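You operate a simulated robot arm through the tools that you are given. There is no shell and no other tool.

You are at the controls of a simulated two-armed robot. One attempt, no reset.

TASK
Check the three shoes under the lamp: marked toe to the mend tray, clean ones to the pass tray.
Fine: lamp on first and off again at the end.

Only the result counts: the job must be done as asked and must still hold three seconds after the hand-in. Knocking over, shifting, dropping, spilling or breaking anything else fails it.

THE ROBOT
Two 6-joint arms with two-finger parallel grippers on one trunk that stands fixed in place. Base frame: the origin is at the foot of the trunk, x ahead of it, y to its left, z up. Readings come in m, rad, newtons and seconds.
The left shoulder is at [0.28, 0.185, 1.18], the right one opposite. With the tool pointing down near the work surface each hand reaches from about 0.52 to 0.92 m from the base axis, measured 20 degrees to its own side. Payload 1.57 kg a hand.
Tool frame (each hand has its own): the origin (TCP) lies between the finger pads and is the grasp point; the fingertips stand 0.03 m ahead of it; z points along the fingers, y is the line along which they close. Largest opening 0.08 m; finger width 0.017, thickness 0.012; the body of the gripper, 0.04 by 0.082 m, starts 0.08 m behind the TCP.
Orientation is that of the tool frame in the base frame, as [roll, pitch, yaw] about the fixed x, y, z axes, in that order (R = Rz(yaw) Ry(pitch) Rx(roll)). With the fingers straight down and closing along the base's y, the tool's x points along the base's -x, its y along +y and its z along -z.

THE INTERFACE
- The arms move only by the tool servo_tool. It takes "left_commands", "right_commands" or both (then of equal length, played together; a hand with none holds still); each is a list of rows, each a list of 3 entries, a list of its own where there are three numbers: the opening, from 0 (shut) to 1 (fully open), then the shift along the tool's x, y, z in m, then the turn, a rotation vector about the tool's x, y, z in rad. In form: [[gripper, [tx, ty, tz], [rx, ry, rz]], ...]. A call has 1 to 20 rows; each row shifts and turns the commanded pose from where the row before left it, along the tool's axes as they then stand. Each row takes 0.2 s and may step no farther than 0.05 m and 0.15 rad from the row before; otherwise, or with a gripper value out of range, the whole call is refused. A pose out of reach is approached as far as the arm can. The call stops where the force on the tool passes 40 N (or 10 N more than at its start, if that is more) or the arm is blocked; 0.2 s more then pass. Each finger travels about 0.153 m/s and halts on what it meets, pressing with about 40 N; the grip force reading is that of the motor and also rises with nothing between the fingers. The clock runs only during rows and for 0.2 s after the last one: add rows that do not move to give the fingers time. The reply holds the time, the measured pose of the TCP, the force on the tool along the base axes, the opening and the grip force, in the units named above and with some noise, with the torque about the TCP (base axes, N m) and any sound that the robot's microphone picked up.
- Cameras (640 x 400 px; columns grow to the right, rows downward): "scene" is now at [0.2339, -0.0063, 1.6117]; the picture's right is [-0.09, -1.00, 0.00], its down [-0.81, 0.07, -0.59] and it looks along [0.58, -0.05, -0.81] (base axes); focal length 332 px, centre (320, 200). "left" rides on the left gripper at [0.072, 0.007, -0.122] in its tool frame; the picture's right is [-0.09, 1.00, 0.00], its down [-0.84, -0.08, -0.54] and it looks along [-0.54, -0.05, 0.84] (tool axes); focal length 238 px, centre (320, 200). "right" rides on the right gripper at [0.072, -0.007, -0.122] in its tool frame; the picture's right is [0.09, 1.00, 0.00], its down [-0.84, 0.08, -0.54] and it looks along [-0.54, 0.05, 0.84] (tool axes); focal length 238 px, centre (320, 200).
- camera(camera): a new picture of that camera. The clock stands still meanwhile.
- slide_trunk(by): slides the trunk up (or, below 0, down) by that many m; the arms and the scene camera ride with it, the base frame stays. It gives what a move gives, with no picture.
- head_to(pan, tilt): turns the head with the scene camera to pan (to the left, within 1.501 rad either way) and tilt (down, from -0.506 to 1.204), counted from straight ahead of the robot. It gives what a move gives.
- measure_at(camera, pixels): for up to 12 pixels [column, row] of the newest picture of that camera ("zoom" is the newest enlarged one), the place [x, y, z] in the base frame of the surface seen there, good to about 0.002 m. The clock stands still meanwhile.
- enlarge(camera, box): a new picture of the part [left, top, right, bottom] of that camera's present view, enlarged. The clock stands still meanwhile.
- finish_job(): hands the job in; it is judged then, once.

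Unless the task says otherwise, let go and move clear before handing in.

The tools are called after ">>>" by a JSON object that holds its "op" and its "data". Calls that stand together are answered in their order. servo_tool: Moves the arms, as the interface text tells. Its arguments: {"type":"object","properties":{"left_commands":{"type":"array"},"right_commands":{"type":"array"}},"required":[]} The other tools are called the same way: slide_trunk (by) moves the trunk up or down; head_to (pan, tilt) turns the head that bears the scene camera; camera (camera) takes a picture; measure_at (camera, pixels) gives the place of the surface under pixels of a picture; enlarge (camera, box) takes an enlarged picture of a part of a camera's view; finish_job () hands the job in.

At the start:

```text
t: 0.0
left_tool_pos: [0.5638, 0.2277, 1.2127]
left_orientation: [-3.141, 0.0, -3.141]
left_ft_force: [-0.1, -0.3, -0.4]
left_torque: [-0.02, 0.0, -0.03]
left_finger_gap: 0.0801
left_gripper_force: 0.0
right_tool_pos: [0.5238, -0.2492, 1.2172]
right_orientation: [-3.141, -0.001, -3.141]
right_ft_force: [0.0, -0.5, 0.8]
right_torque: [0.02, 0.05, -0.01]
right_finger_gap: 0.0797
right_gripper_force: 0.1
trunk travel left (down, up): [-0.875, 0.115]
head pan, tilt (commanded): [-0.089, 0.944]
```

scene: 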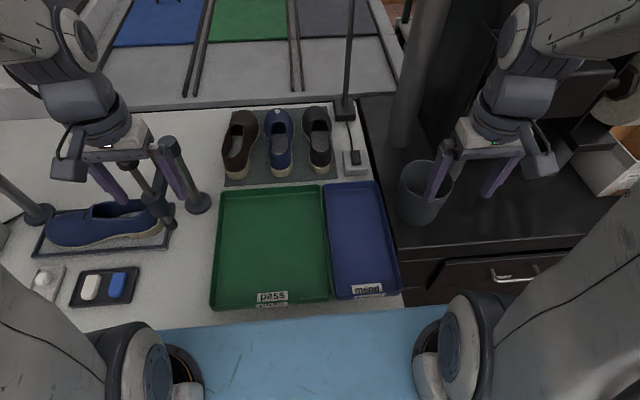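
right: 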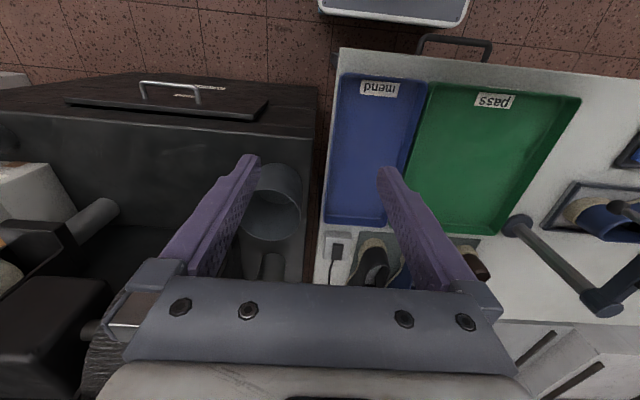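
left: 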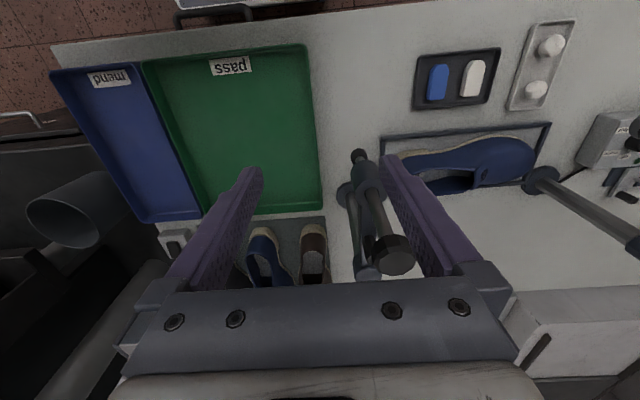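

The scene shows three shoes (brown, blue, dark) on a grey mat near pixels (240,145), (279,145), (317,140), the pass tray at (270,245), the mend tray at (360,240), and a rocker-like switch at (352,158) beside the lamp pole, plus other buttons at left. I'll look closer before moving.

>>> {"op": "enlarge", "data": {"camera": "scene", "box": [200, 80, 400, 200]}}

>>> {"op": "enlarge", "data": {"camera": "scene", "box": [0, 120, 220, 320]}}

>>> {"op": "head_to", "data": {"pan": 0.0, "tilt": 0.5}}

>>> {"op": "camera", "data": {"camera": "scene"}}

```text
3.20 times, centred on (300, 140) of scene
```

zoom: 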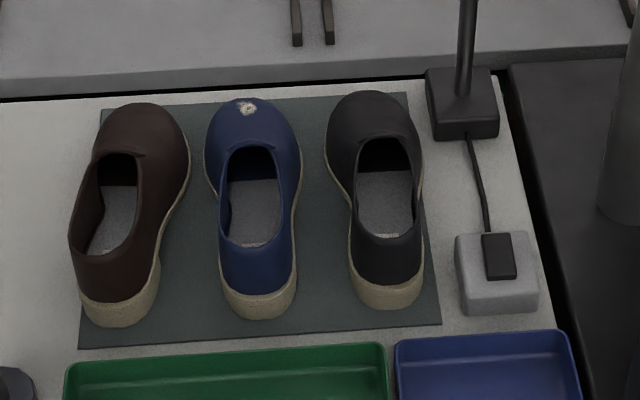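

```text
2.00 times, centred on (110, 220) of scene
```

zoom: 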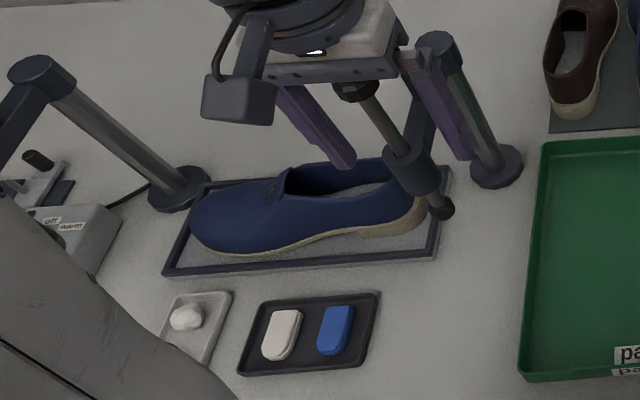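

```text
t: 0.9
left_tool_pos: [0.5661, 0.227, 1.2137]
left_orientation: [-3.141, -0.001, -3.141]
left_ft_force: [0.6, -0.3, -0.1]
left_torque: [0.02, -0.02, -0.01]
left_finger_gap: 0.0802
left_gripper_force: 0.1
right_tool_pos: [0.5249, -0.2492, 1.2172]
right_orientation: [3.141, -0.001, -3.141]
right_ft_force: [0.2, 0.0, 0.7]
right_torque: [0.03, 0.0, 0.03]
right_finger_gap: 0.0801
right_gripper_force: 0.1
trunk travel left (down, up): [-0.875, 0.115]
head pan, tilt (commanded): [0.0, 0.499]
```

```text
taken
```

scene: 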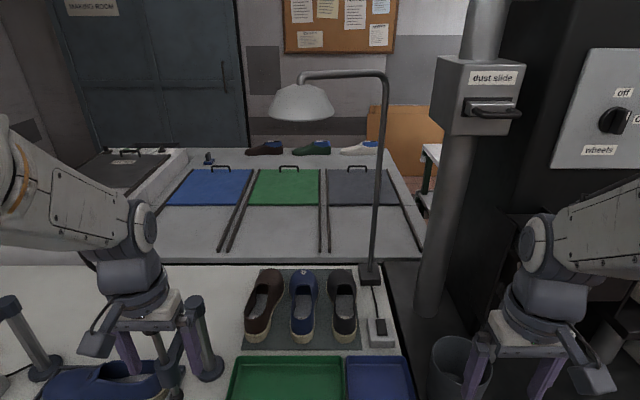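

The lamp is on a gooseneck above the shoes (shade at (303,100)), its switch box at (380,325) with a rocker; the blue shoe's toe shows a pale spot, but the dark ones need the light. I'll look closer and measure.

>>> {"op": "measure_at", "data": {"camera": "scene", "pixels": [[303, 85], [303, 120], [335, 73], [385, 80], [380, 180], [370, 268], [381, 327], [379, 320], [384, 334], [395, 345], [370, 345], [303, 303]]}}

>>> {"op": "enlarge", "data": {"camera": "scene", "box": [230, 250, 430, 370]}}

>>> {"op": "enlarge", "data": {"camera": "scene", "box": [240, 50, 420, 160]}}

```text
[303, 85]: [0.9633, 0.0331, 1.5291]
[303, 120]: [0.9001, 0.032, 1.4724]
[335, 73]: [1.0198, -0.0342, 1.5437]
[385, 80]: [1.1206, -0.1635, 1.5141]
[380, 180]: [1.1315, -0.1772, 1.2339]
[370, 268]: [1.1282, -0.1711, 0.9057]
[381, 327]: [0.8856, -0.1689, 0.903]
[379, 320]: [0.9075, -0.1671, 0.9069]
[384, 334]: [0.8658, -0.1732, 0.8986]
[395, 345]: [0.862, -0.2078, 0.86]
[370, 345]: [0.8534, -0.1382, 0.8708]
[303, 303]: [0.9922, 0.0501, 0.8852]
```

```text
3.20 times, centred on (330, 310) of scene
```

zoom: 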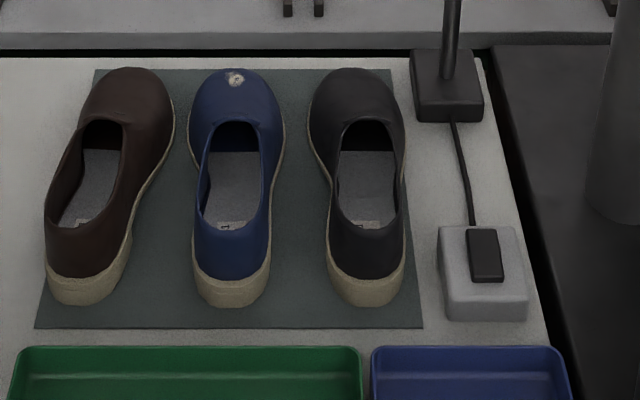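

```text
3.56 times, centred on (330, 105) of scene
```

zoom: 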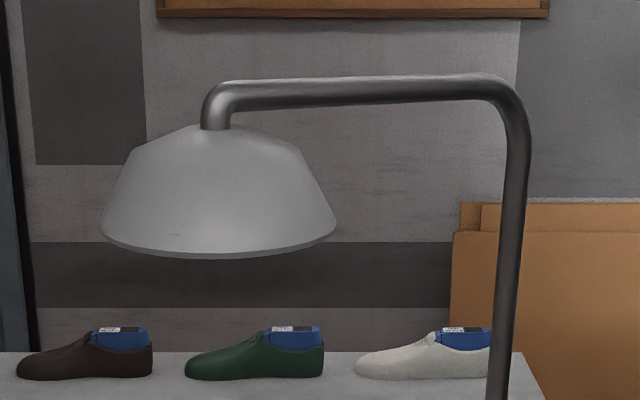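

The switch rocker sits at about (0.886,-0.169,0.903) with its far end raised. I'll tilt the head for a better view of shoes, trays and switch and measure them.

>>> {"op": "head_to", "data": {"pan": -0.1, "tilt": 0.75}}

>>> {"op": "camera", "data": {"camera": "scene"}}

>>> {"op": "enlarge", "data": {"camera": "scene", "box": [210, 150, 410, 275]}}

```text
t: 1.7
left_tool_pos: [0.5654, 0.2283, 1.2137]
left_orientation: [-3.14, -0.001, 3.141]
left_ft_force: [-0.6, 0.0, 0.2]
left_torque: [-0.01, 0.01, 0.0]
left_finger_gap: 0.0801
left_gripper_force: 0.0
right_tool_pos: [0.5235, -0.2486, 1.2176]
right_orientation: [3.141, 0.0, -3.141]
right_ft_force: [0.4, 0.0, -0.4]
right_torque: [0.0, -0.04, -0.03]
right_finger_gap: 0.0797
right_gripper_force: 0.1
trunk travel left (down, up): [-0.875, 0.115]
head pan, tilt (commanded): [-0.099, 0.75]
```

```text
taken
```

scene: 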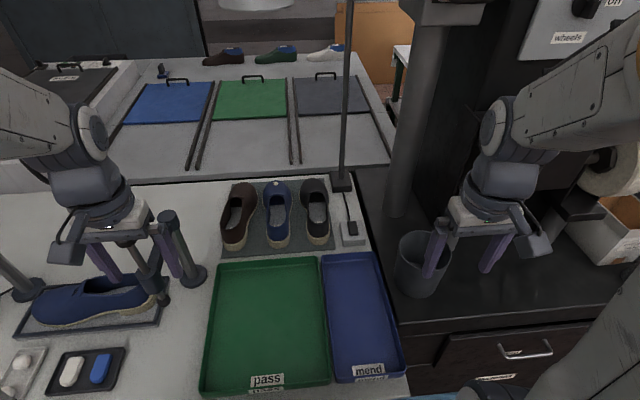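

```text
3.20 times, centred on (310, 212) of scene
```

zoom: 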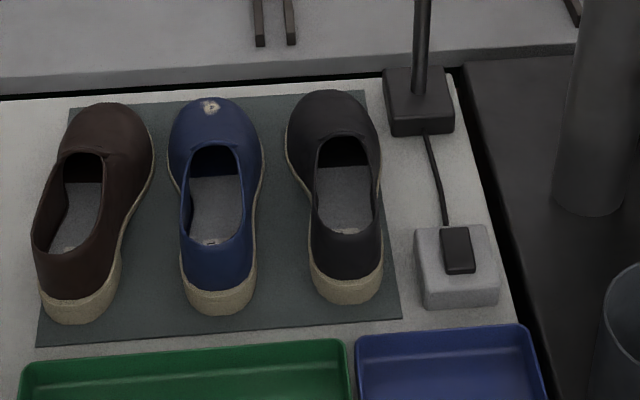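

>>> {"op": "measure_at", "data": {"camera": "zoom", "pixels": [[455, 232], [458, 248], [460, 268], [425, 240], [490, 240], [490, 285], [425, 285], [444, 240], [472, 265], [455, 320], [440, 180], [430, 110]]}}

>>> {"op": "measure_at", "data": {"camera": "zoom", "pixels": [[110, 115], [80, 245], [75, 300], [75, 318], [60, 330], [210, 105], [215, 230], [218, 285], [218, 312], [335, 100], [345, 235], [345, 300]]}}

>>> {"op": "measure_at", "data": {"camera": "scene", "pixels": [[215, 262], [317, 258], [200, 392], [330, 384], [265, 320], [325, 255], [378, 252], [336, 380], [405, 375], [360, 310], [230, 270], [300, 370]]}}

```text
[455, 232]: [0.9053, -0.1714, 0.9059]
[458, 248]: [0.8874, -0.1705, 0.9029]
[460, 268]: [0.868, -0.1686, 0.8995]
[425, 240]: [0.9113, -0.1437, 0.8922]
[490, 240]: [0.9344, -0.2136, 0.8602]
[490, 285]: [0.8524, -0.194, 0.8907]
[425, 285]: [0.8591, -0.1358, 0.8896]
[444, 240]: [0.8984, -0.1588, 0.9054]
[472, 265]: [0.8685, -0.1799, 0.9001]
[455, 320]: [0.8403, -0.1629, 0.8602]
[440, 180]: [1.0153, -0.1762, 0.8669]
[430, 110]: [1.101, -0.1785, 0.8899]
```

```text
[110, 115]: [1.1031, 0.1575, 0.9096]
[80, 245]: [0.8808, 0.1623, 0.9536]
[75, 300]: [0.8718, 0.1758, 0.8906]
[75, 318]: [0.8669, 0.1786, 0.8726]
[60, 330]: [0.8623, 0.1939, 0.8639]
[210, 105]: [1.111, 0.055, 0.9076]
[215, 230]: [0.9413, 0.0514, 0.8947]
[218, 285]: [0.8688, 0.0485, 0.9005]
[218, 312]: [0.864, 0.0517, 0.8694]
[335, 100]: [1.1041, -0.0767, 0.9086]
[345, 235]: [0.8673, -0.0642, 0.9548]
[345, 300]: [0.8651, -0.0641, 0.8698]
```

```text
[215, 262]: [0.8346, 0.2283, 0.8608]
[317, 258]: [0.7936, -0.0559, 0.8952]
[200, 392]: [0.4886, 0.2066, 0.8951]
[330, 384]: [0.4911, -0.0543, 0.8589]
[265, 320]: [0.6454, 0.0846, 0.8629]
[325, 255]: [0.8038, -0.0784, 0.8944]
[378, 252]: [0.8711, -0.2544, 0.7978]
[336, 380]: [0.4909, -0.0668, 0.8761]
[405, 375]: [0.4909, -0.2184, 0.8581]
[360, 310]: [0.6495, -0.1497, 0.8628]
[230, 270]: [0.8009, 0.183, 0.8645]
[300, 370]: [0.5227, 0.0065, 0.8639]
```

Rocker: far end z≈0.906 at x≈0.905, near end z≈0.8995 at x≈0.868, so the raised far end is likely the one to press. Before moving the right arm, I'll measure the nearby obstacles (pipe (400,150), bin (420,260), stand posts at left).

>>> {"op": "measure_at", "data": {"camera": "scene", "pixels": [[405, 200], [405, 100], [418, 40], [420, 240], [400, 290], [445, 20], [345, 100], [378, 300], [510, 60], [175, 260], [150, 260], [160, 295]]}}

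>>> {"op": "enlarge", "data": {"camera": "scene", "box": [230, 170, 380, 260]}}

```text
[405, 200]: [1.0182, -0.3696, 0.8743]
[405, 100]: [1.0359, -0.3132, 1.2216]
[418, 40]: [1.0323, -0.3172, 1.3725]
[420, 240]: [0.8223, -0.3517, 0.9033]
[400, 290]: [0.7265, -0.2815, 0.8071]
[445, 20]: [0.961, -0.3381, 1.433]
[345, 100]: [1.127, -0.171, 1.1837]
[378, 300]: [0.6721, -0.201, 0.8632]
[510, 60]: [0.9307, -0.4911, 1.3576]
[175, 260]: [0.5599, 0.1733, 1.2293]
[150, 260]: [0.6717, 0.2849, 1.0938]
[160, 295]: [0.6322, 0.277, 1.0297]
```

```text
4.27 times, centred on (305, 215) of scene
```

zoom: 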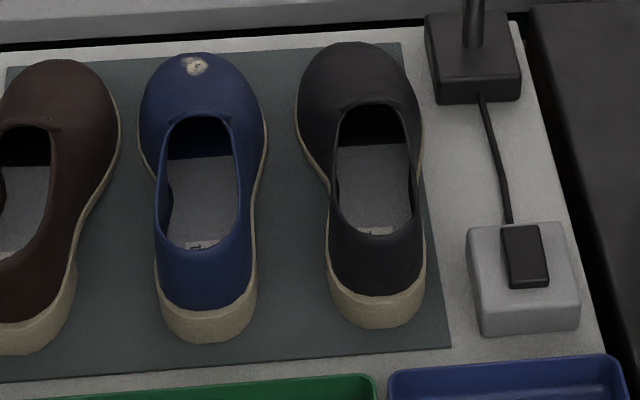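

The pipe stands around (1.03,-0.36), clear of the path to the switch. I'll close the right gripper and bring it forward above the switch in steps.

>>> {"op": "servo_tool", "data": {"right_commands": [[0, [-0.0345, 0.0099, 0.0146], [0, 0, 0]], [0, [-0.0345, 0.0099, 0.0146], [0, 0, 0]], [0, [-0.0345, 0.0099, 0.0146], [0, 0, 0]], [0, [-0.0345, 0.0099, 0.0146], [0, 0, 0]], [0, [-0.0345, 0.0099, 0.0146], [0, 0, 0]], [0, [-0.0345, 0.0099, 0.0146], [0, 0, 0]], [0, [-0.0345, 0.0099, 0.0146], [0, 0, 0]], [0, [-0.0345, 0.0099, 0.0146], [0, 0, 0]]]}}

>>> {"op": "camera", "data": {"camera": "right"}}

>>> {"op": "camera", "data": {"camera": "scene"}}

```text
t: 3.5
left_tool_pos: [0.5653, 0.229, 1.2123]
left_orientation: [-3.141, 0.001, -3.141]
left_ft_force: [-0.1, 0.2, 0.0]
left_torque: [-0.03, 0.02, 0.02]
left_finger_gap: 0.0799
left_gripper_force: 0.0
right_tool_pos: [0.8003, -0.1712, 1.1012]
right_orientation: [3.141, -0.001, 3.14]
right_ft_force: [0.5, 0.5, 0.7]
right_torque: [0.01, 0.04, -0.01]
right_finger_gap: 0.0
right_gripper_force: 21.5
trunk travel left (down, up): [-0.875, 0.115]
head pan, tilt (commanded): [-0.099, 0.75]
```

```text
taken
```

right: 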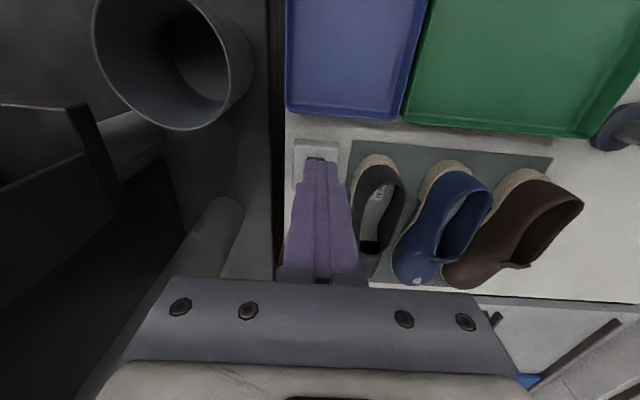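

```text
taken
```

scene: 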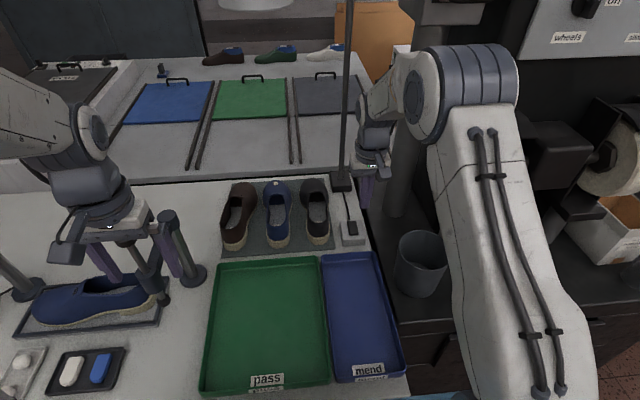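

The right hand reached (0.800,-0.171,1.101) with fingers closed. I'll go on to above the raised rocker end at about (0.906,-0.170,0.98).

>>> {"op": "servo_tool", "data": {"right_commands": [[0, [-0.0265, 0, 0.02], [0, 0, 0]], [0, [-0.0265, 0, 0.02], [0, 0, 0]], [0, [-0.0265, 0, 0.02], [0, 0, 0]], [0, [-0.0265, 0, 0.02], [0, 0, 0]], [0, [0, 0, 0.02], [0, 0, 0]], [0, [0, 0, 0.02], [0, 0, 0]], [0, [0, 0, 0], [0, 0, 0]]]}}

>>> {"op": "camera", "data": {"camera": "right"}}

>>> {"op": "enlarge", "data": {"camera": "scene", "box": [290, 150, 410, 250]}}

```text
t: 5.1
left_tool_pos: [0.5647, 0.2286, 1.2148]
left_orientation: [-3.14, 0.0, -3.142]
left_ft_force: [-0.4, 0.5, 0.1]
left_torque: [0.0, -0.01, -0.04]
left_finger_gap: 0.08
left_gripper_force: 0.1
right_tool_pos: [0.8984, -0.17, 0.9808]
right_orientation: [3.14, -0.001, -3.142]
right_ft_force: [-0.2, 0.6, 0.3]
right_torque: [-0.01, 0.01, 0.0]
right_finger_gap: 0.0005
right_gripper_force: 21.3
right hand out of reach, approached as far as the arm can: row 4
trunk travel left (down, up): [-0.875, 0.115]
head pan, tilt (commanded): [-0.099, 0.75]
```

```text
taken
```

right: 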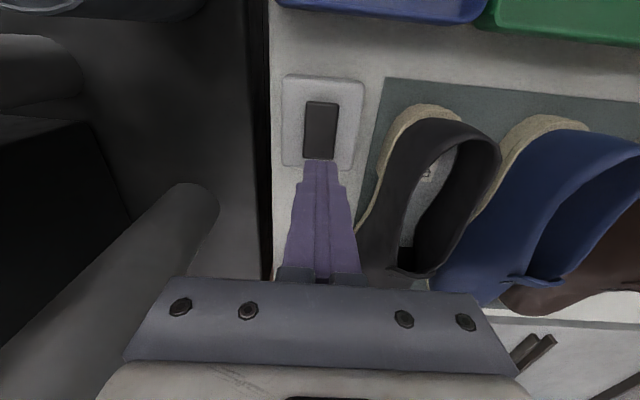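

```text
4.00 times, centred on (350, 200) of scene
```

zoom: 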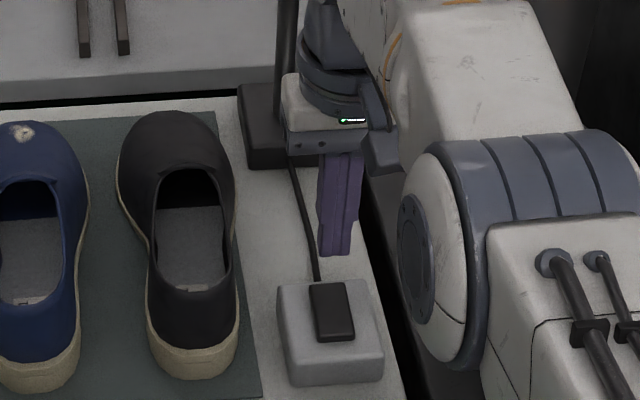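

The arm's reach ends at x≈0.898, which still puts the closed fingertips (x 0.89–0.907) over the raised rocker half. I'll descend here to just above contact.

>>> {"op": "servo_tool", "data": {"right_commands": [[0, [0, 0, 0.02], [0, 0, 0]], [0, [0, 0, 0.015], [0, 0, 0]], [0, [0, 0, 0.006], [0, 0, 0]], [0, [0, 0, 0], [0, 0, 0]]]}}

>>> {"op": "enlarge", "data": {"camera": "scene", "box": [310, 190, 390, 250]}}

>>> {"op": "enlarge", "data": {"camera": "right", "box": [260, 40, 400, 220]}}

```text
t: 6.1
left_tool_pos: [0.5663, 0.2277, 1.2125]
left_orientation: [-3.141, -0.001, 3.141]
left_ft_force: [0.3, -0.2, 0.3]
left_torque: [0.01, -0.01, -0.02]
left_finger_gap: 0.0798
left_gripper_force: 0.0
right_tool_pos: [0.8934, -0.1688, 0.9414]
right_orientation: [-3.141, 0.0, 3.142]
right_ft_force: [0.2, -1.1, 0.1]
right_torque: [-0.03, -0.01, -0.01]
right_finger_gap: 0.0
right_gripper_force: 21.7
right hand out of reach, approached as far as the arm can: row 1, 3
trunk travel left (down, up): [-0.875, 0.115]
head pan, tilt (commanded): [-0.099, 0.75]
```

```text
6.67 times, centred on (350, 220) of scene
```

zoom: 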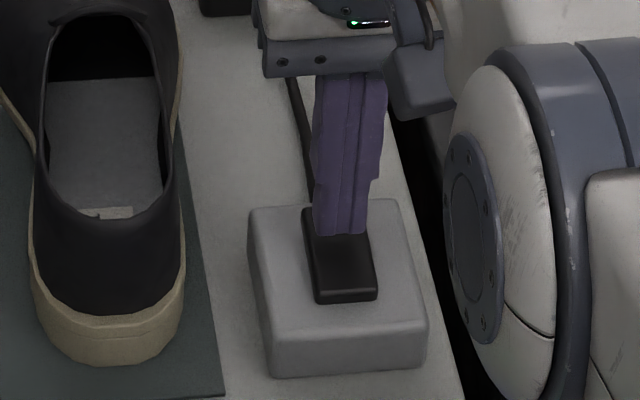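

```text
2.22 times, centred on (330, 130) of right
```

zoom: 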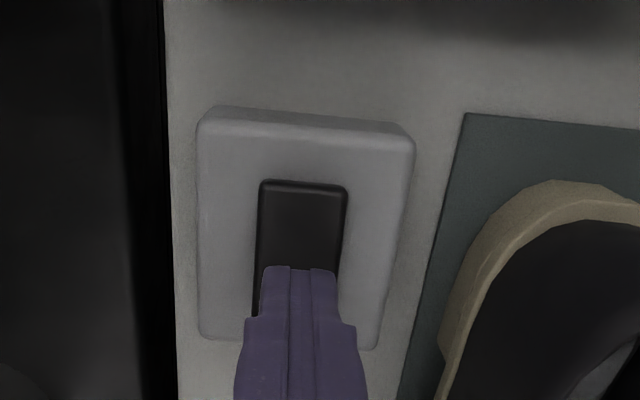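

At this depth the reach shrinks to x≈0.893, too close to the rocker's pivot (~0.887). I'll back up and tilt the fingers forward about 0.3 rad so the tips land nearer the raised end.

>>> {"op": "servo_tool", "data": {"right_commands": [[0, [0, 0, -0.03], [0, 0, 0]], [0, [0, 0, -0.02], [0, 0, 0]], [0, [0, 0, 0], [0, -0.15, 0]], [0, [0, 0, 0], [0, -0.15, 0]], [0, [0, 0, 0], [0, 0, 0]]]}}

>>> {"op": "enlarge", "data": {"camera": "scene", "box": [290, 150, 410, 250]}}

```text
t: 7.3
left_tool_pos: [0.5645, 0.2283, 1.2137]
left_orientation: [3.141, 0.0, -3.142]
left_ft_force: [0.0, -0.4, -0.5]
left_torque: [0.0, 0.02, 0.01]
left_finger_gap: 0.0798
left_gripper_force: 0.0
right_tool_pos: [0.8936, -0.1701, 0.9914]
right_orientation: [-3.141, 0.303, -3.141]
right_ft_force: [0.1, -0.3, -0.5]
right_torque: [0.0, -0.01, 0.01]
right_finger_gap: 0.0001
right_gripper_force: 21.4
trunk travel left (down, up): [-0.875, 0.115]
head pan, tilt (commanded): [-0.099, 0.75]
```

```text
4.00 times, centred on (350, 200) of scene
```

zoom: 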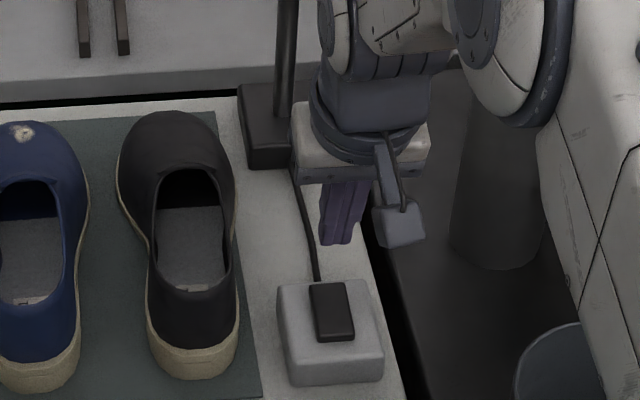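

The tilt took (pitch 0.303) at (0.894,-0.170,0.991). I'll move so the lower fingertip edge sits at x≈0.905 just above the rocker's raised end.

>>> {"op": "servo_tool", "data": {"right_commands": [[0, [0.0015, 0, 0.0168], [0, 0, 0]], [0, [0.0015, 0, 0.0168], [0, 0, 0]], [0, [0.0015, 0, 0.0165], [0, 0, 0]], [0, [0, 0, 0], [0, 0, 0]]]}}

>>> {"op": "enlarge", "data": {"camera": "scene", "box": [310, 190, 390, 250]}}

>>> {"op": "enlarge", "data": {"camera": "right", "box": [260, 40, 400, 220]}}

```text
t: 8.3
left_tool_pos: [0.5653, 0.2284, 1.2147]
left_orientation: [-3.141, 0.0, -3.141]
left_ft_force: [-0.3, 0.1, 0.0]
left_torque: [-0.01, 0.03, 0.02]
left_finger_gap: 0.0801
left_gripper_force: 0.0
right_tool_pos: [0.9032, -0.168, 0.942]
right_orientation: [-3.142, 0.301, -3.14]
right_ft_force: [-0.4, -0.6, -0.6]
right_torque: [-0.03, 0.0, 0.01]
right_finger_gap: 0.0
right_gripper_force: 21.6
trunk travel left (down, up): [-0.875, 0.115]
head pan, tilt (commanded): [-0.099, 0.75]
```

```text
6.67 times, centred on (350, 220) of scene
```

zoom: 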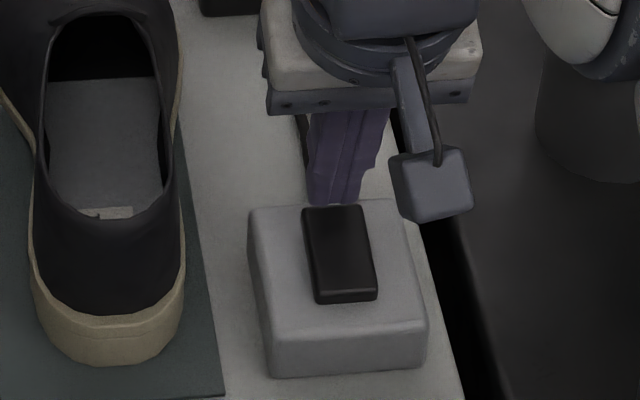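

```text
2.22 times, centred on (330, 130) of right
```

zoom: 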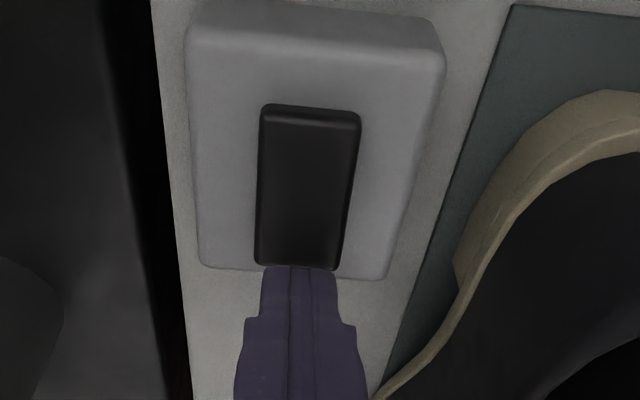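

The fingertip edge looks right at the rocker's far edge (zoom (335,205)); I'll measure the rocker edge to avoid slipping off behind it.

>>> {"op": "measure_at", "data": {"camera": "zoom", "pixels": [[265, 262], [300, 258], [270, 240], [300, 200], [305, 150], [310, 112], [300, 275], [240, 255], [330, 275]]}}

>>> {"op": "measure_at", "data": {"camera": "right", "pixels": [[320, 157], [332, 157], [325, 150], [325, 120], [325, 95], [312, 155]]}}

```text
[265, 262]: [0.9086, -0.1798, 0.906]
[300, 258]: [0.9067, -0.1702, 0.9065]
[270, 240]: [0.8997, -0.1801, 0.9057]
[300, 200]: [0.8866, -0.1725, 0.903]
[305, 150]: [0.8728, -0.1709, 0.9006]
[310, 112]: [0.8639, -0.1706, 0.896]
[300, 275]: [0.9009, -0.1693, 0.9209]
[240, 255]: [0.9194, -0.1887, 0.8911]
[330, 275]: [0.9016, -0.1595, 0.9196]
```

```text
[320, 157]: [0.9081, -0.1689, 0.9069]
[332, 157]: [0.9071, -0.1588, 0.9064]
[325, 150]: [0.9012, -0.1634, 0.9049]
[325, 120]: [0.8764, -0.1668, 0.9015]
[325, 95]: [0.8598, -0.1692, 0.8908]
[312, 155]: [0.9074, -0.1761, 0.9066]
```

The rocker runs from x≈0.864 to ≈0.909, so the fingertip edge at x≈0.904 is well placed. I'll press down 12 mm in small steps.

>>> {"op": "servo_tool", "data": {"right_commands": [[0, [0.0009, -0.0005, 0.0029], [0, 0, 0]], [0, [0.0009, -0.0005, 0.0029], [0, 0, 0]], [0, [0.0009, 0, 0.0029], [0, 0, 0]], [0, [0.0009, 0, 0.0029], [0, 0, 0]]]}}

>>> {"op": "camera", "data": {"camera": "scene"}}

```text
t: 9.3
left_tool_pos: [0.5638, 0.2286, 1.2144]
left_orientation: [3.141, 0.001, 3.141]
left_ft_force: [0.3, 0.4, -0.3]
left_torque: [-0.02, -0.03, 0.0]
left_finger_gap: 0.08
left_gripper_force: 0.2
right_tool_pos: [0.9044, -0.1717, 0.9324]
right_orientation: [-3.141, 0.304, -3.141]
right_ft_force: [-1.1, -0.1, 12.8]
right_torque: [-0.03, 0.04, -0.01]
right_finger_gap: 0.0001
right_gripper_force: 21.3
trunk travel left (down, up): [-0.875, 0.115]
head pan, tilt (commanded): [-0.099, 0.75]
heard: click
```

```text
taken
```

scene: 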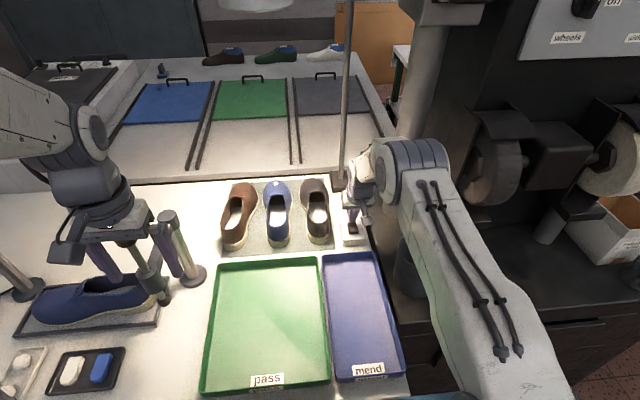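

A click was heard and the lamp light now floods the table; the shoes at (238,215), (279,215), (315,210) are lit. I'll lift the right hand off the switch, then look at the toes.

>>> {"op": "servo_tool", "data": {"right_commands": [[0, [-0.009, 0, -0.029], [0, 0, 0]], [0, [-0.0118, 0, -0.038], [0, 0, 0]], [0, [0.02, 0, -0.04], [0, 0, 0]], [0, [0.04, 0, -0.02], [0, 0, 0]], [0, [0.045, -0.01, 0.0], [0, 0, 0]], [0, [0.045, -0.01, 0.0], [0, 0, 0]], [0, [0.045, -0.01, 0.0], [0, 0, 0]]]}}

>>> {"op": "camera", "data": {"camera": "scene"}}

>>> {"op": "enlarge", "data": {"camera": "scene", "box": [210, 170, 350, 260]}}

>>> {"op": "enlarge", "data": {"camera": "scene", "box": [320, 180, 390, 260]}}

```text
t: 10.9
left_tool_pos: [0.5647, 0.2278, 1.2147]
left_orientation: [3.141, 0.0, -3.141]
left_ft_force: [-0.4, -0.6, 0.0]
left_torque: [0.03, 0.0, 0.01]
left_finger_gap: 0.0799
left_gripper_force: 0.0
right_tool_pos: [0.6995, -0.1997, 1.0006]
right_orientation: [3.141, 0.301, 3.14]
right_ft_force: [-1.3, -0.2, -0.3]
right_torque: [0.01, 0.0, 0.04]
right_finger_gap: 0.0002
right_gripper_force: 21.3
trunk travel left (down, up): [-0.875, 0.115]
head pan, tilt (commanded): [-0.099, 0.75]
```

```text
taken
```

scene: 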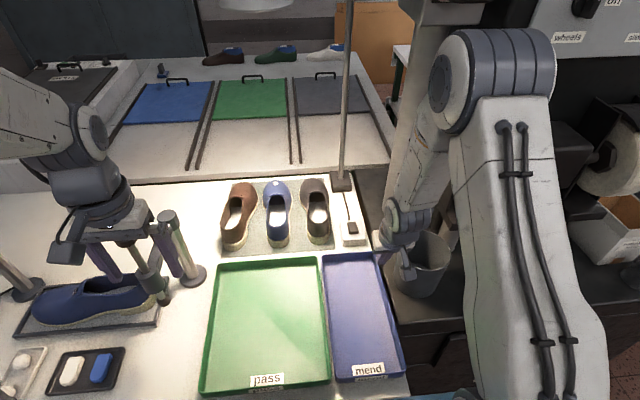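

```text
4.44 times, centred on (280, 215) of scene
```

zoom: 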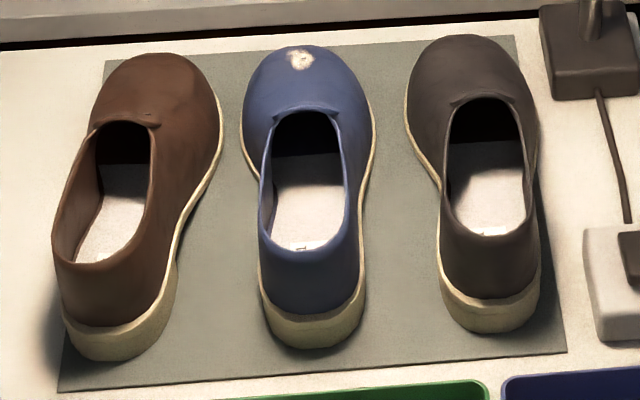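

```text
5.00 times, centred on (355, 220) of scene
```

zoom: 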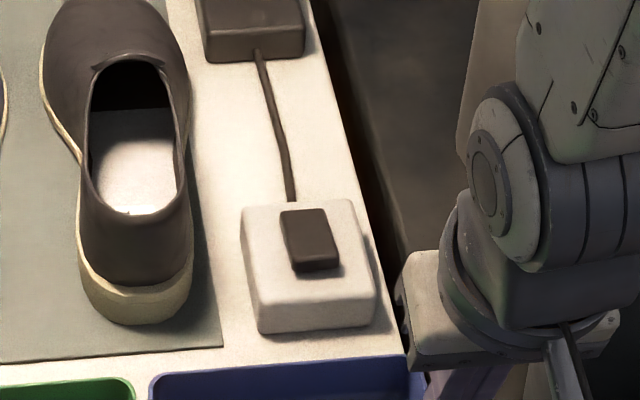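

The blue toe clearly carries a pale scuff at zoom (302,60); brown and dark toes look clean from here. I'll zoom tighter on each toe, and check with a wrist camera.

>>> {"op": "enlarge", "data": {"camera": "scene", "box": [222, 176, 270, 206]}}

>>> {"op": "enlarge", "data": {"camera": "scene", "box": [290, 172, 338, 202]}}

>>> {"op": "enlarge", "data": {"camera": "scene", "box": [256, 174, 304, 204]}}

>>> {"op": "camera", "data": {"camera": "left"}}

```text
13.33 times, centred on (246, 191) of scene
```

zoom: 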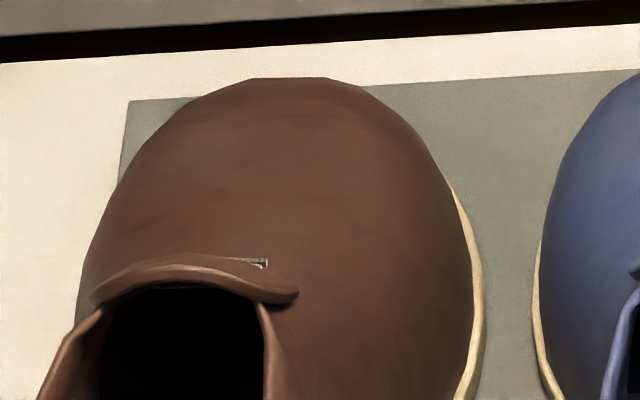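

```text
13.33 times, centred on (314, 187) of scene
```

zoom: 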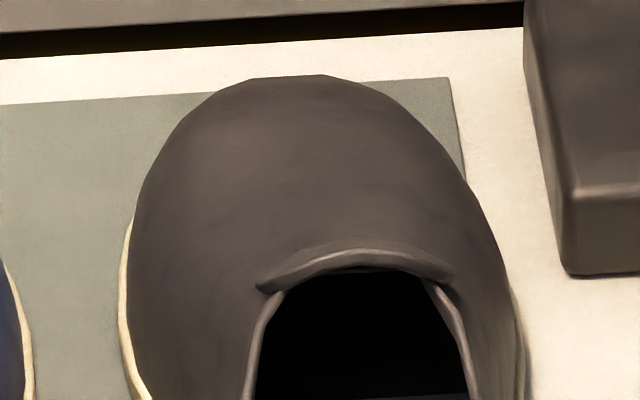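

```text
13.33 times, centred on (280, 189) of scene
```

zoom: 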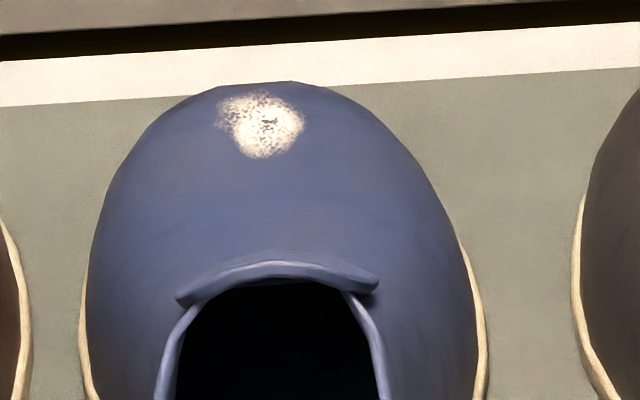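

```text
taken
```

left: 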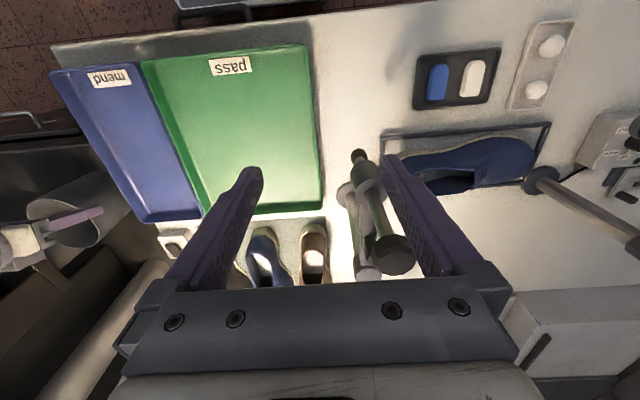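

With the lamp on, only the blue shoe's toe shows a scuff (zoom (262,122)); brown and dark are clean on top. Next I'll measure the station posts near the left arm's path and the shoes' outlines for grasping.

>>> {"op": "measure_at", "data": {"camera": "scene", "pixels": [[168, 218], [180, 245], [192, 275], [205, 275], [152, 285], [160, 297], [140, 255], [22, 285], [5, 260], [90, 290]]}}

>>> {"op": "enlarge", "data": {"camera": "scene", "box": [130, 195, 230, 315]}}

>>> {"op": "enlarge", "data": {"camera": "scene", "box": [210, 180, 340, 260]}}

```text
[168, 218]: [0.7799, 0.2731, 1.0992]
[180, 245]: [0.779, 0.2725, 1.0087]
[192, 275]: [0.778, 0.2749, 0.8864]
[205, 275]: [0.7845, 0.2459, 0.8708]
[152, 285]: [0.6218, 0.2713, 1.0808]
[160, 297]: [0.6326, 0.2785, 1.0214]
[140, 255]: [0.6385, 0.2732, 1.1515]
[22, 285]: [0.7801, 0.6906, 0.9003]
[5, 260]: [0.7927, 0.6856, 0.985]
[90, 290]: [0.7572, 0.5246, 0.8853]
```

```text
3.33 times, centred on (180, 255) of scene
```

zoom: 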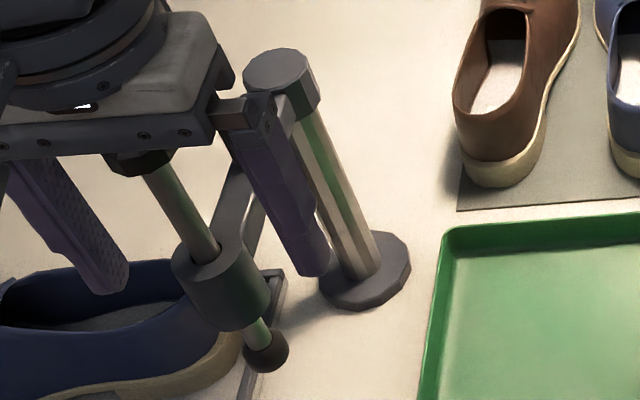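

```text
4.92 times, centred on (275, 220) of scene
```

zoom: 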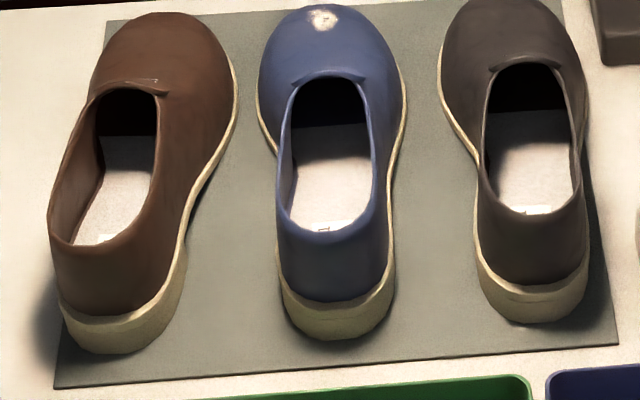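

The station post is at (0.78,0.273) up to z≈1.10, with a plunger near (0.63,0.275) up to z≈1.15; I must keep the left arm clear of these. Now measuring the shoes' rims and sides.

>>> {"op": "measure_at", "data": {"camera": "zoom", "pixels": [[280, 190], [374, 180], [276, 225], [386, 215], [285, 300], [392, 270], [295, 110], [372, 110], [398, 130], [258, 110], [330, 232], [336, 330]]}}

>>> {"op": "measure_at", "data": {"camera": "zoom", "pixels": [[484, 160], [575, 170], [474, 230], [590, 215], [478, 270], [588, 260], [480, 120], [575, 120], [587, 110], [442, 90], [530, 215], [535, 315]]}}

>>> {"op": "measure_at", "data": {"camera": "zoom", "pixels": [[75, 160], [152, 170], [50, 240], [150, 215], [65, 320], [175, 280], [95, 110], [160, 110], [233, 90], [92, 70], [98, 240], [120, 345]]}}

```text
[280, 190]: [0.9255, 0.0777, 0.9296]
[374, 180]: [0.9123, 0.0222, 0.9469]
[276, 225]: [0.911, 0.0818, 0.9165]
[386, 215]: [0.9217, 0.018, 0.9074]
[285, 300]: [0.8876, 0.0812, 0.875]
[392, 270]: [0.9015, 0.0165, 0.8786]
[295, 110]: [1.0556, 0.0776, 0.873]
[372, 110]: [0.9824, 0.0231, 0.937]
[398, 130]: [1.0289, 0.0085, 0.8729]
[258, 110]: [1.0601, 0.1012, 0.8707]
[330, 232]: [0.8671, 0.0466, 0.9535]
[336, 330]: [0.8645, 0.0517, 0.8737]
```

```text
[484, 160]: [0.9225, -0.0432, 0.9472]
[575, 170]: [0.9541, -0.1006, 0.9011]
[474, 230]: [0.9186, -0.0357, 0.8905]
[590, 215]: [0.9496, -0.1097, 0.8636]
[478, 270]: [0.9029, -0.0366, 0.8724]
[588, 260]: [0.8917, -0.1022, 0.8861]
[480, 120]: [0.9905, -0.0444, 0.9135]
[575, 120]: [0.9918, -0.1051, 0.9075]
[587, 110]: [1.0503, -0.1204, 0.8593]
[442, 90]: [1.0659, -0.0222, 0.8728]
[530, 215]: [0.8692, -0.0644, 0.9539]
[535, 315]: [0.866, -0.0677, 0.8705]
```

```text
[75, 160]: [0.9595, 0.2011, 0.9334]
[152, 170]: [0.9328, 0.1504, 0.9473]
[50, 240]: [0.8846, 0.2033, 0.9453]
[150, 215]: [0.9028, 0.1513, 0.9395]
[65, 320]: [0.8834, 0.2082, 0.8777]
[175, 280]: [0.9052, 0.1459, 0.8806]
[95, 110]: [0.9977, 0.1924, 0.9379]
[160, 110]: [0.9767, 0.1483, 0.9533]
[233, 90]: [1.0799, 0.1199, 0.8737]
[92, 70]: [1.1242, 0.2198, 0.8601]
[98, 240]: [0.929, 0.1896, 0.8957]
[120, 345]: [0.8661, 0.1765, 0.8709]
```

Blue's waist spans y≈0.018–0.081 (width ≈0.063), black ≈−0.036–−0.103, brown ≈0.148–0.205, so each fits between open fingers if I tilt the fingers forward about 0.6 rad to reach nearer their middles. I'll raise and tilt the right hand, and shift the left hand away from the plunger while tilting it too.

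>>> {"op": "servo_tool", "data": {"right_commands": [[0.5, [-0.0111, 0, -0.0358], [0, 0, 0]], [1, [-0.0111, 0, -0.0358], [0, 0, 0]], [1, [-0.0111, 0, -0.0358], [0, 0, 0]], [1, [-0.0111, 0, -0.0358], [0, 0, 0]], [1, [0, 0, 0], [0, -0.15, 0]], [1, [0, 0, 0], [0, -0.15, 0]]], "left_commands": [[1, [0, -0.03, -0.01], [0, 0, 0]], [1, [0, -0.03, -0.01], [0, 0, 0]], [1, [0, -0.03, 0], [0, -0.15, 0]], [1, [0, -0.02, 0], [0, -0.15, 0]], [1, [0, 0, 0], [0, -0.15, 0]], [1, [0, 0, 0], [0, -0.15, 0]]]}}

>>> {"op": "camera", "data": {"camera": "scene"}}

```text
t: 12.3
left_tool_pos: [0.5833, 0.1094, 1.2494]
left_orientation: [-3.141, 0.598, 3.142]
left_ft_force: [0.3, 0.2, 0.4]
left_torque: [-0.01, -0.03, -0.03]
left_finger_gap: 0.0799
left_gripper_force: 0.1
left hand out of reach, approached as far as the arm can: row 6
right_tool_pos: [0.7, -0.1991, 1.1408]
right_orientation: [3.141, 0.6, 3.139]
right_ft_force: [0.8, 1.1, 0.1]
right_torque: [-0.02, -0.01, -0.02]
right_finger_gap: 0.08
right_gripper_force: 0.1
right hand out of reach, approached as far as the arm can: row 1, 2
trunk travel left (down, up): [-0.875, 0.115]
head pan, tilt (commanded): [-0.099, 0.75]
```

```text
taken
```

scene: 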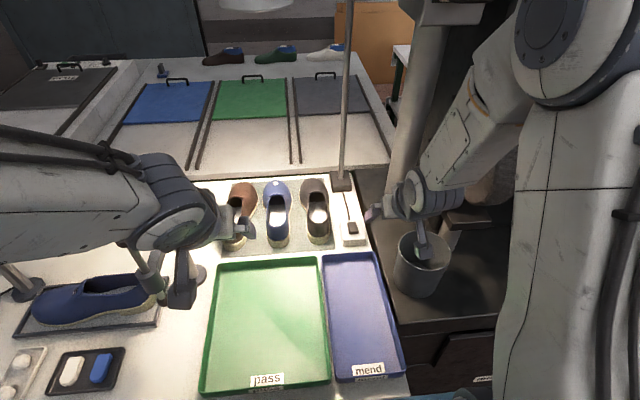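

The left forearm now stretches over the station at (60,190)–(150,200). I'll measure its height relative to the plunger before lowering the trunk.

>>> {"op": "measure_at", "data": {"camera": "scene", "pixels": [[20, 180], [70, 190], [120, 200], [60, 235], [150, 230], [175, 190], [182, 280], [190, 300], [150, 285], [215, 225], [150, 263], [10, 250]]}}

>>> {"op": "enlarge", "data": {"camera": "scene", "box": [0, 120, 260, 320]}}

```text
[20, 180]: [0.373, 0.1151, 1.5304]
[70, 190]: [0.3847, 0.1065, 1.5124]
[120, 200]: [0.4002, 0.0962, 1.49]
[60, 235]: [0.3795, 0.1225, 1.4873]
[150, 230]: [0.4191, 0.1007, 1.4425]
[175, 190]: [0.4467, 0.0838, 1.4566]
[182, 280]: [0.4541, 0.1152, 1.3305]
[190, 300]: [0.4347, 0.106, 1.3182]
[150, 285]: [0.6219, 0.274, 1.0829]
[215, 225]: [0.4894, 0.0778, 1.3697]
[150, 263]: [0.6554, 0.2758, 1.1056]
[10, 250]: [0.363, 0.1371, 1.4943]
```

```text
2.00 times, centred on (130, 220) of scene
```

zoom: 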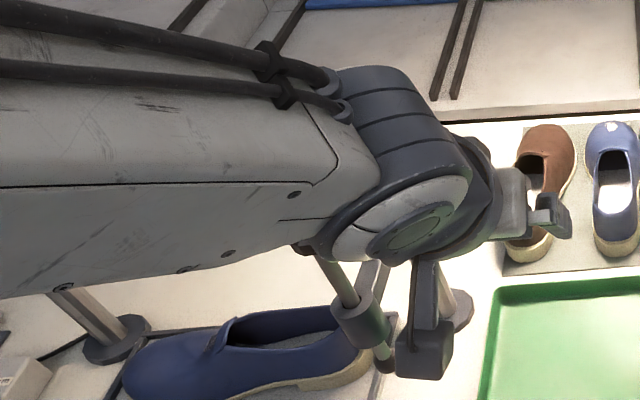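

The left forearm is really near the camera at z≈1.5, well above the station, so lowering the trunk a little is safe. I'll lower it 0.08 m to improve reach toward the shoes.

>>> {"op": "slide_trunk", "data": {"by": -0.08}}

>>> {"op": "camera", "data": {"camera": "right"}}

>>> {"op": "camera", "data": {"camera": "left"}}

>>> {"op": "camera", "data": {"camera": "scene"}}

```text
t: 13.4
left_tool_pos: [0.5844, 0.1095, 1.1698]
left_orientation: [-3.141, 0.6, -3.14]
left_ft_force: [0.6, 0.6, 0.4]
left_torque: [0.0, 0.0, 0.01]
left_finger_gap: 0.08
left_gripper_force: 0.1
right_tool_pos: [0.7006, -0.2003, 1.0603]
right_orientation: [3.141, 0.6, -3.141]
right_ft_force: [-0.2, -0.9, 0.2]
right_torque: [0.02, 0.0, 0.0]
right_finger_gap: 0.0801
right_gripper_force: 0.0
trunk travel left (down, up): [-0.795, 0.195]
head pan, tilt (commanded): [-0.099, 0.75]
```

```text
taken
```

right: 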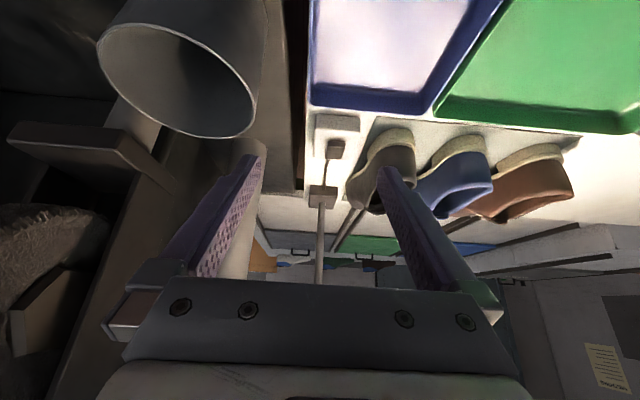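

```text
taken
```

left: 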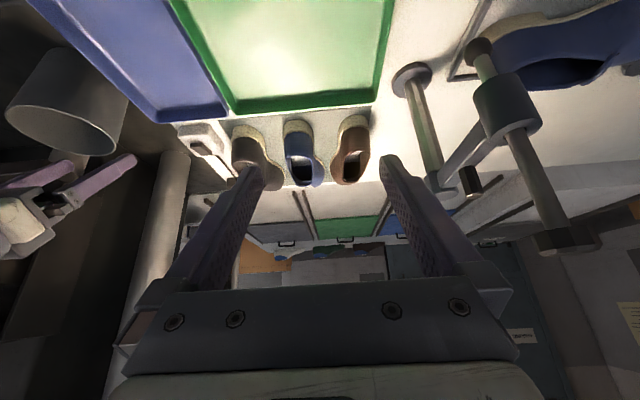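

```text
taken
```

scene: 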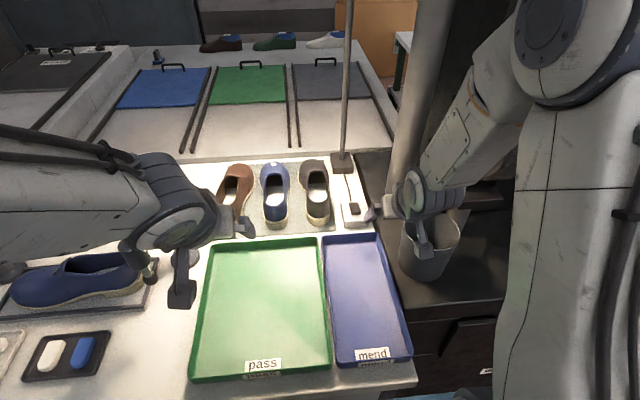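

Both hands are tilted and open; trays and shoes unchanged. I'll bring the right hand to a pre-grasp point behind and above the black shoe, about (0.88,-0.071,1.03).

>>> {"op": "servo_tool", "data": {"right_commands": [[1, [-0.02194, 0.0215, 0.02107], [0, 0, 0]], [1, [-0.02194, 0.0215, 0.02107], [0, 0, 0]], [1, [-0.02194, 0.0215, 0.02107], [0, 0, 0]], [1, [-0.02194, 0.0215, 0.02107], [0, 0, 0]], [1, [-0.02194, 0.0215, 0.02107], [0, 0, 0]], [1, [-0.02194, 0.0215, 0.02107], [0, 0, 0]], [1, [0, 0, 0], [0, 0, 0]]]}}

>>> {"op": "camera", "data": {"camera": "right"}}

>>> {"op": "camera", "data": {"camera": "scene"}}

```text
t: 15.0
left_tool_pos: [0.5843, 0.1097, 1.1707]
left_orientation: [3.141, 0.597, -3.141]
left_ft_force: [-0.5, 0.3, -0.2]
left_torque: [-0.03, -0.02, -0.03]
left_finger_gap: 0.0801
left_gripper_force: 0.0
right_tool_pos: [0.8808, -0.0697, 1.03]
right_orientation: [-3.141, 0.6, -3.142]
right_ft_force: [-0.1, 0.7, -0.1]
right_torque: [-0.01, -0.02, -0.01]
right_finger_gap: 0.0798
right_gripper_force: 0.1
trunk travel left (down, up): [-0.795, 0.195]
head pan, tilt (commanded): [-0.099, 0.75]
```

```text
taken
```

right: 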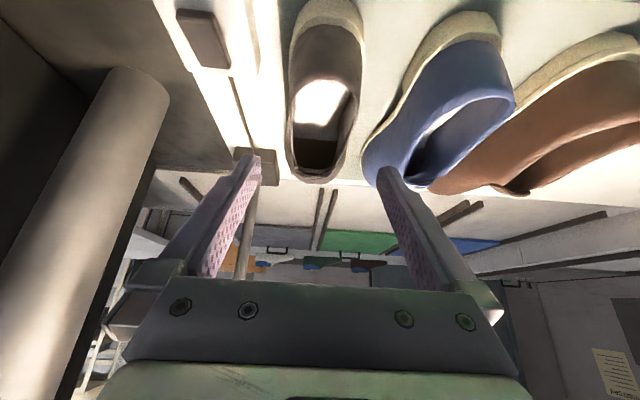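

```text
taken
```

scene: 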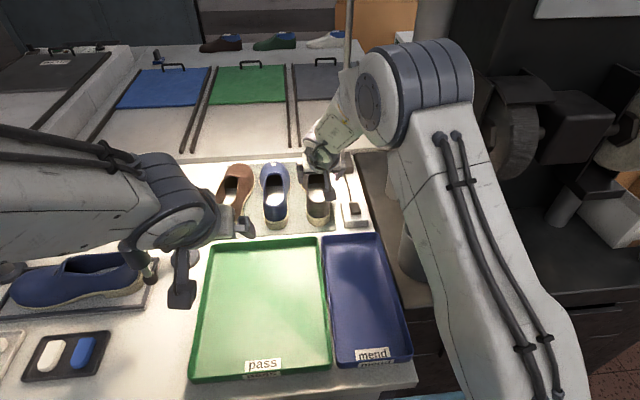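

The right hand is behind/above the black shoe with fingers straddling it in view. I'll descend partway along the finger direction and check alignment.

>>> {"op": "servo_tool", "data": {"right_commands": [[1, [0.0018, -0.0005, 0.0216], [0, 0, 0]], [1, [0.0018, -0.0005, 0.0216], [0, 0, 0]], [1, [0.0018, 0, 0.0216], [0, 0, 0]], [1, [0, 0, 0], [0, 0, 0]]]}}

>>> {"op": "camera", "data": {"camera": "right"}}

>>> {"op": "enlarge", "data": {"camera": "scene", "box": [250, 130, 400, 240]}}

```text
t: 16.0
left_tool_pos: [0.5852, 0.1093, 1.1712]
left_orientation: [-3.14, 0.595, -3.14]
left_ft_force: [0.7, -0.1, 0.0]
left_torque: [0.0, 0.03, -0.01]
left_finger_gap: 0.0798
left_gripper_force: 0.0
right_tool_pos: [0.913, -0.0713, 0.9725]
right_orientation: [-3.141, 0.597, 3.14]
right_ft_force: [-0.1, 0.2, 0.9]
right_torque: [-0.03, 0.0, -0.01]
right_finger_gap: 0.08
right_gripper_force: 0.0
trunk travel left (down, up): [-0.795, 0.195]
head pan, tilt (commanded): [-0.099, 0.75]
```

```text
taken
```

right: 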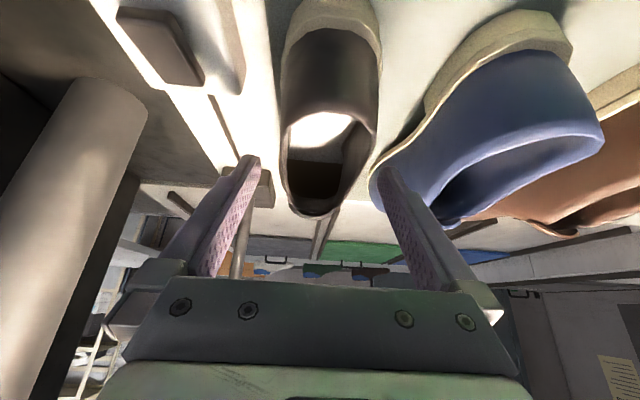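

```text
3.64 times, centred on (325, 185) of scene
```

zoom: 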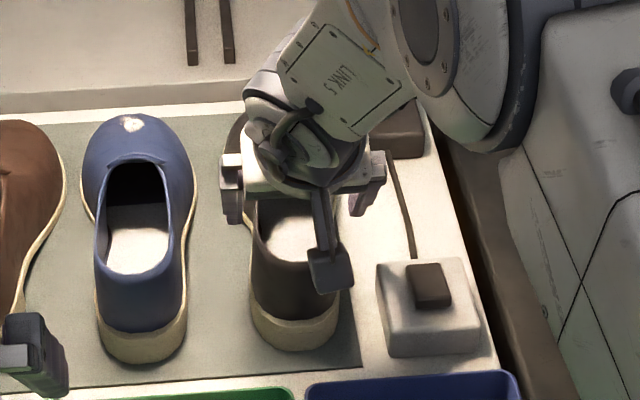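

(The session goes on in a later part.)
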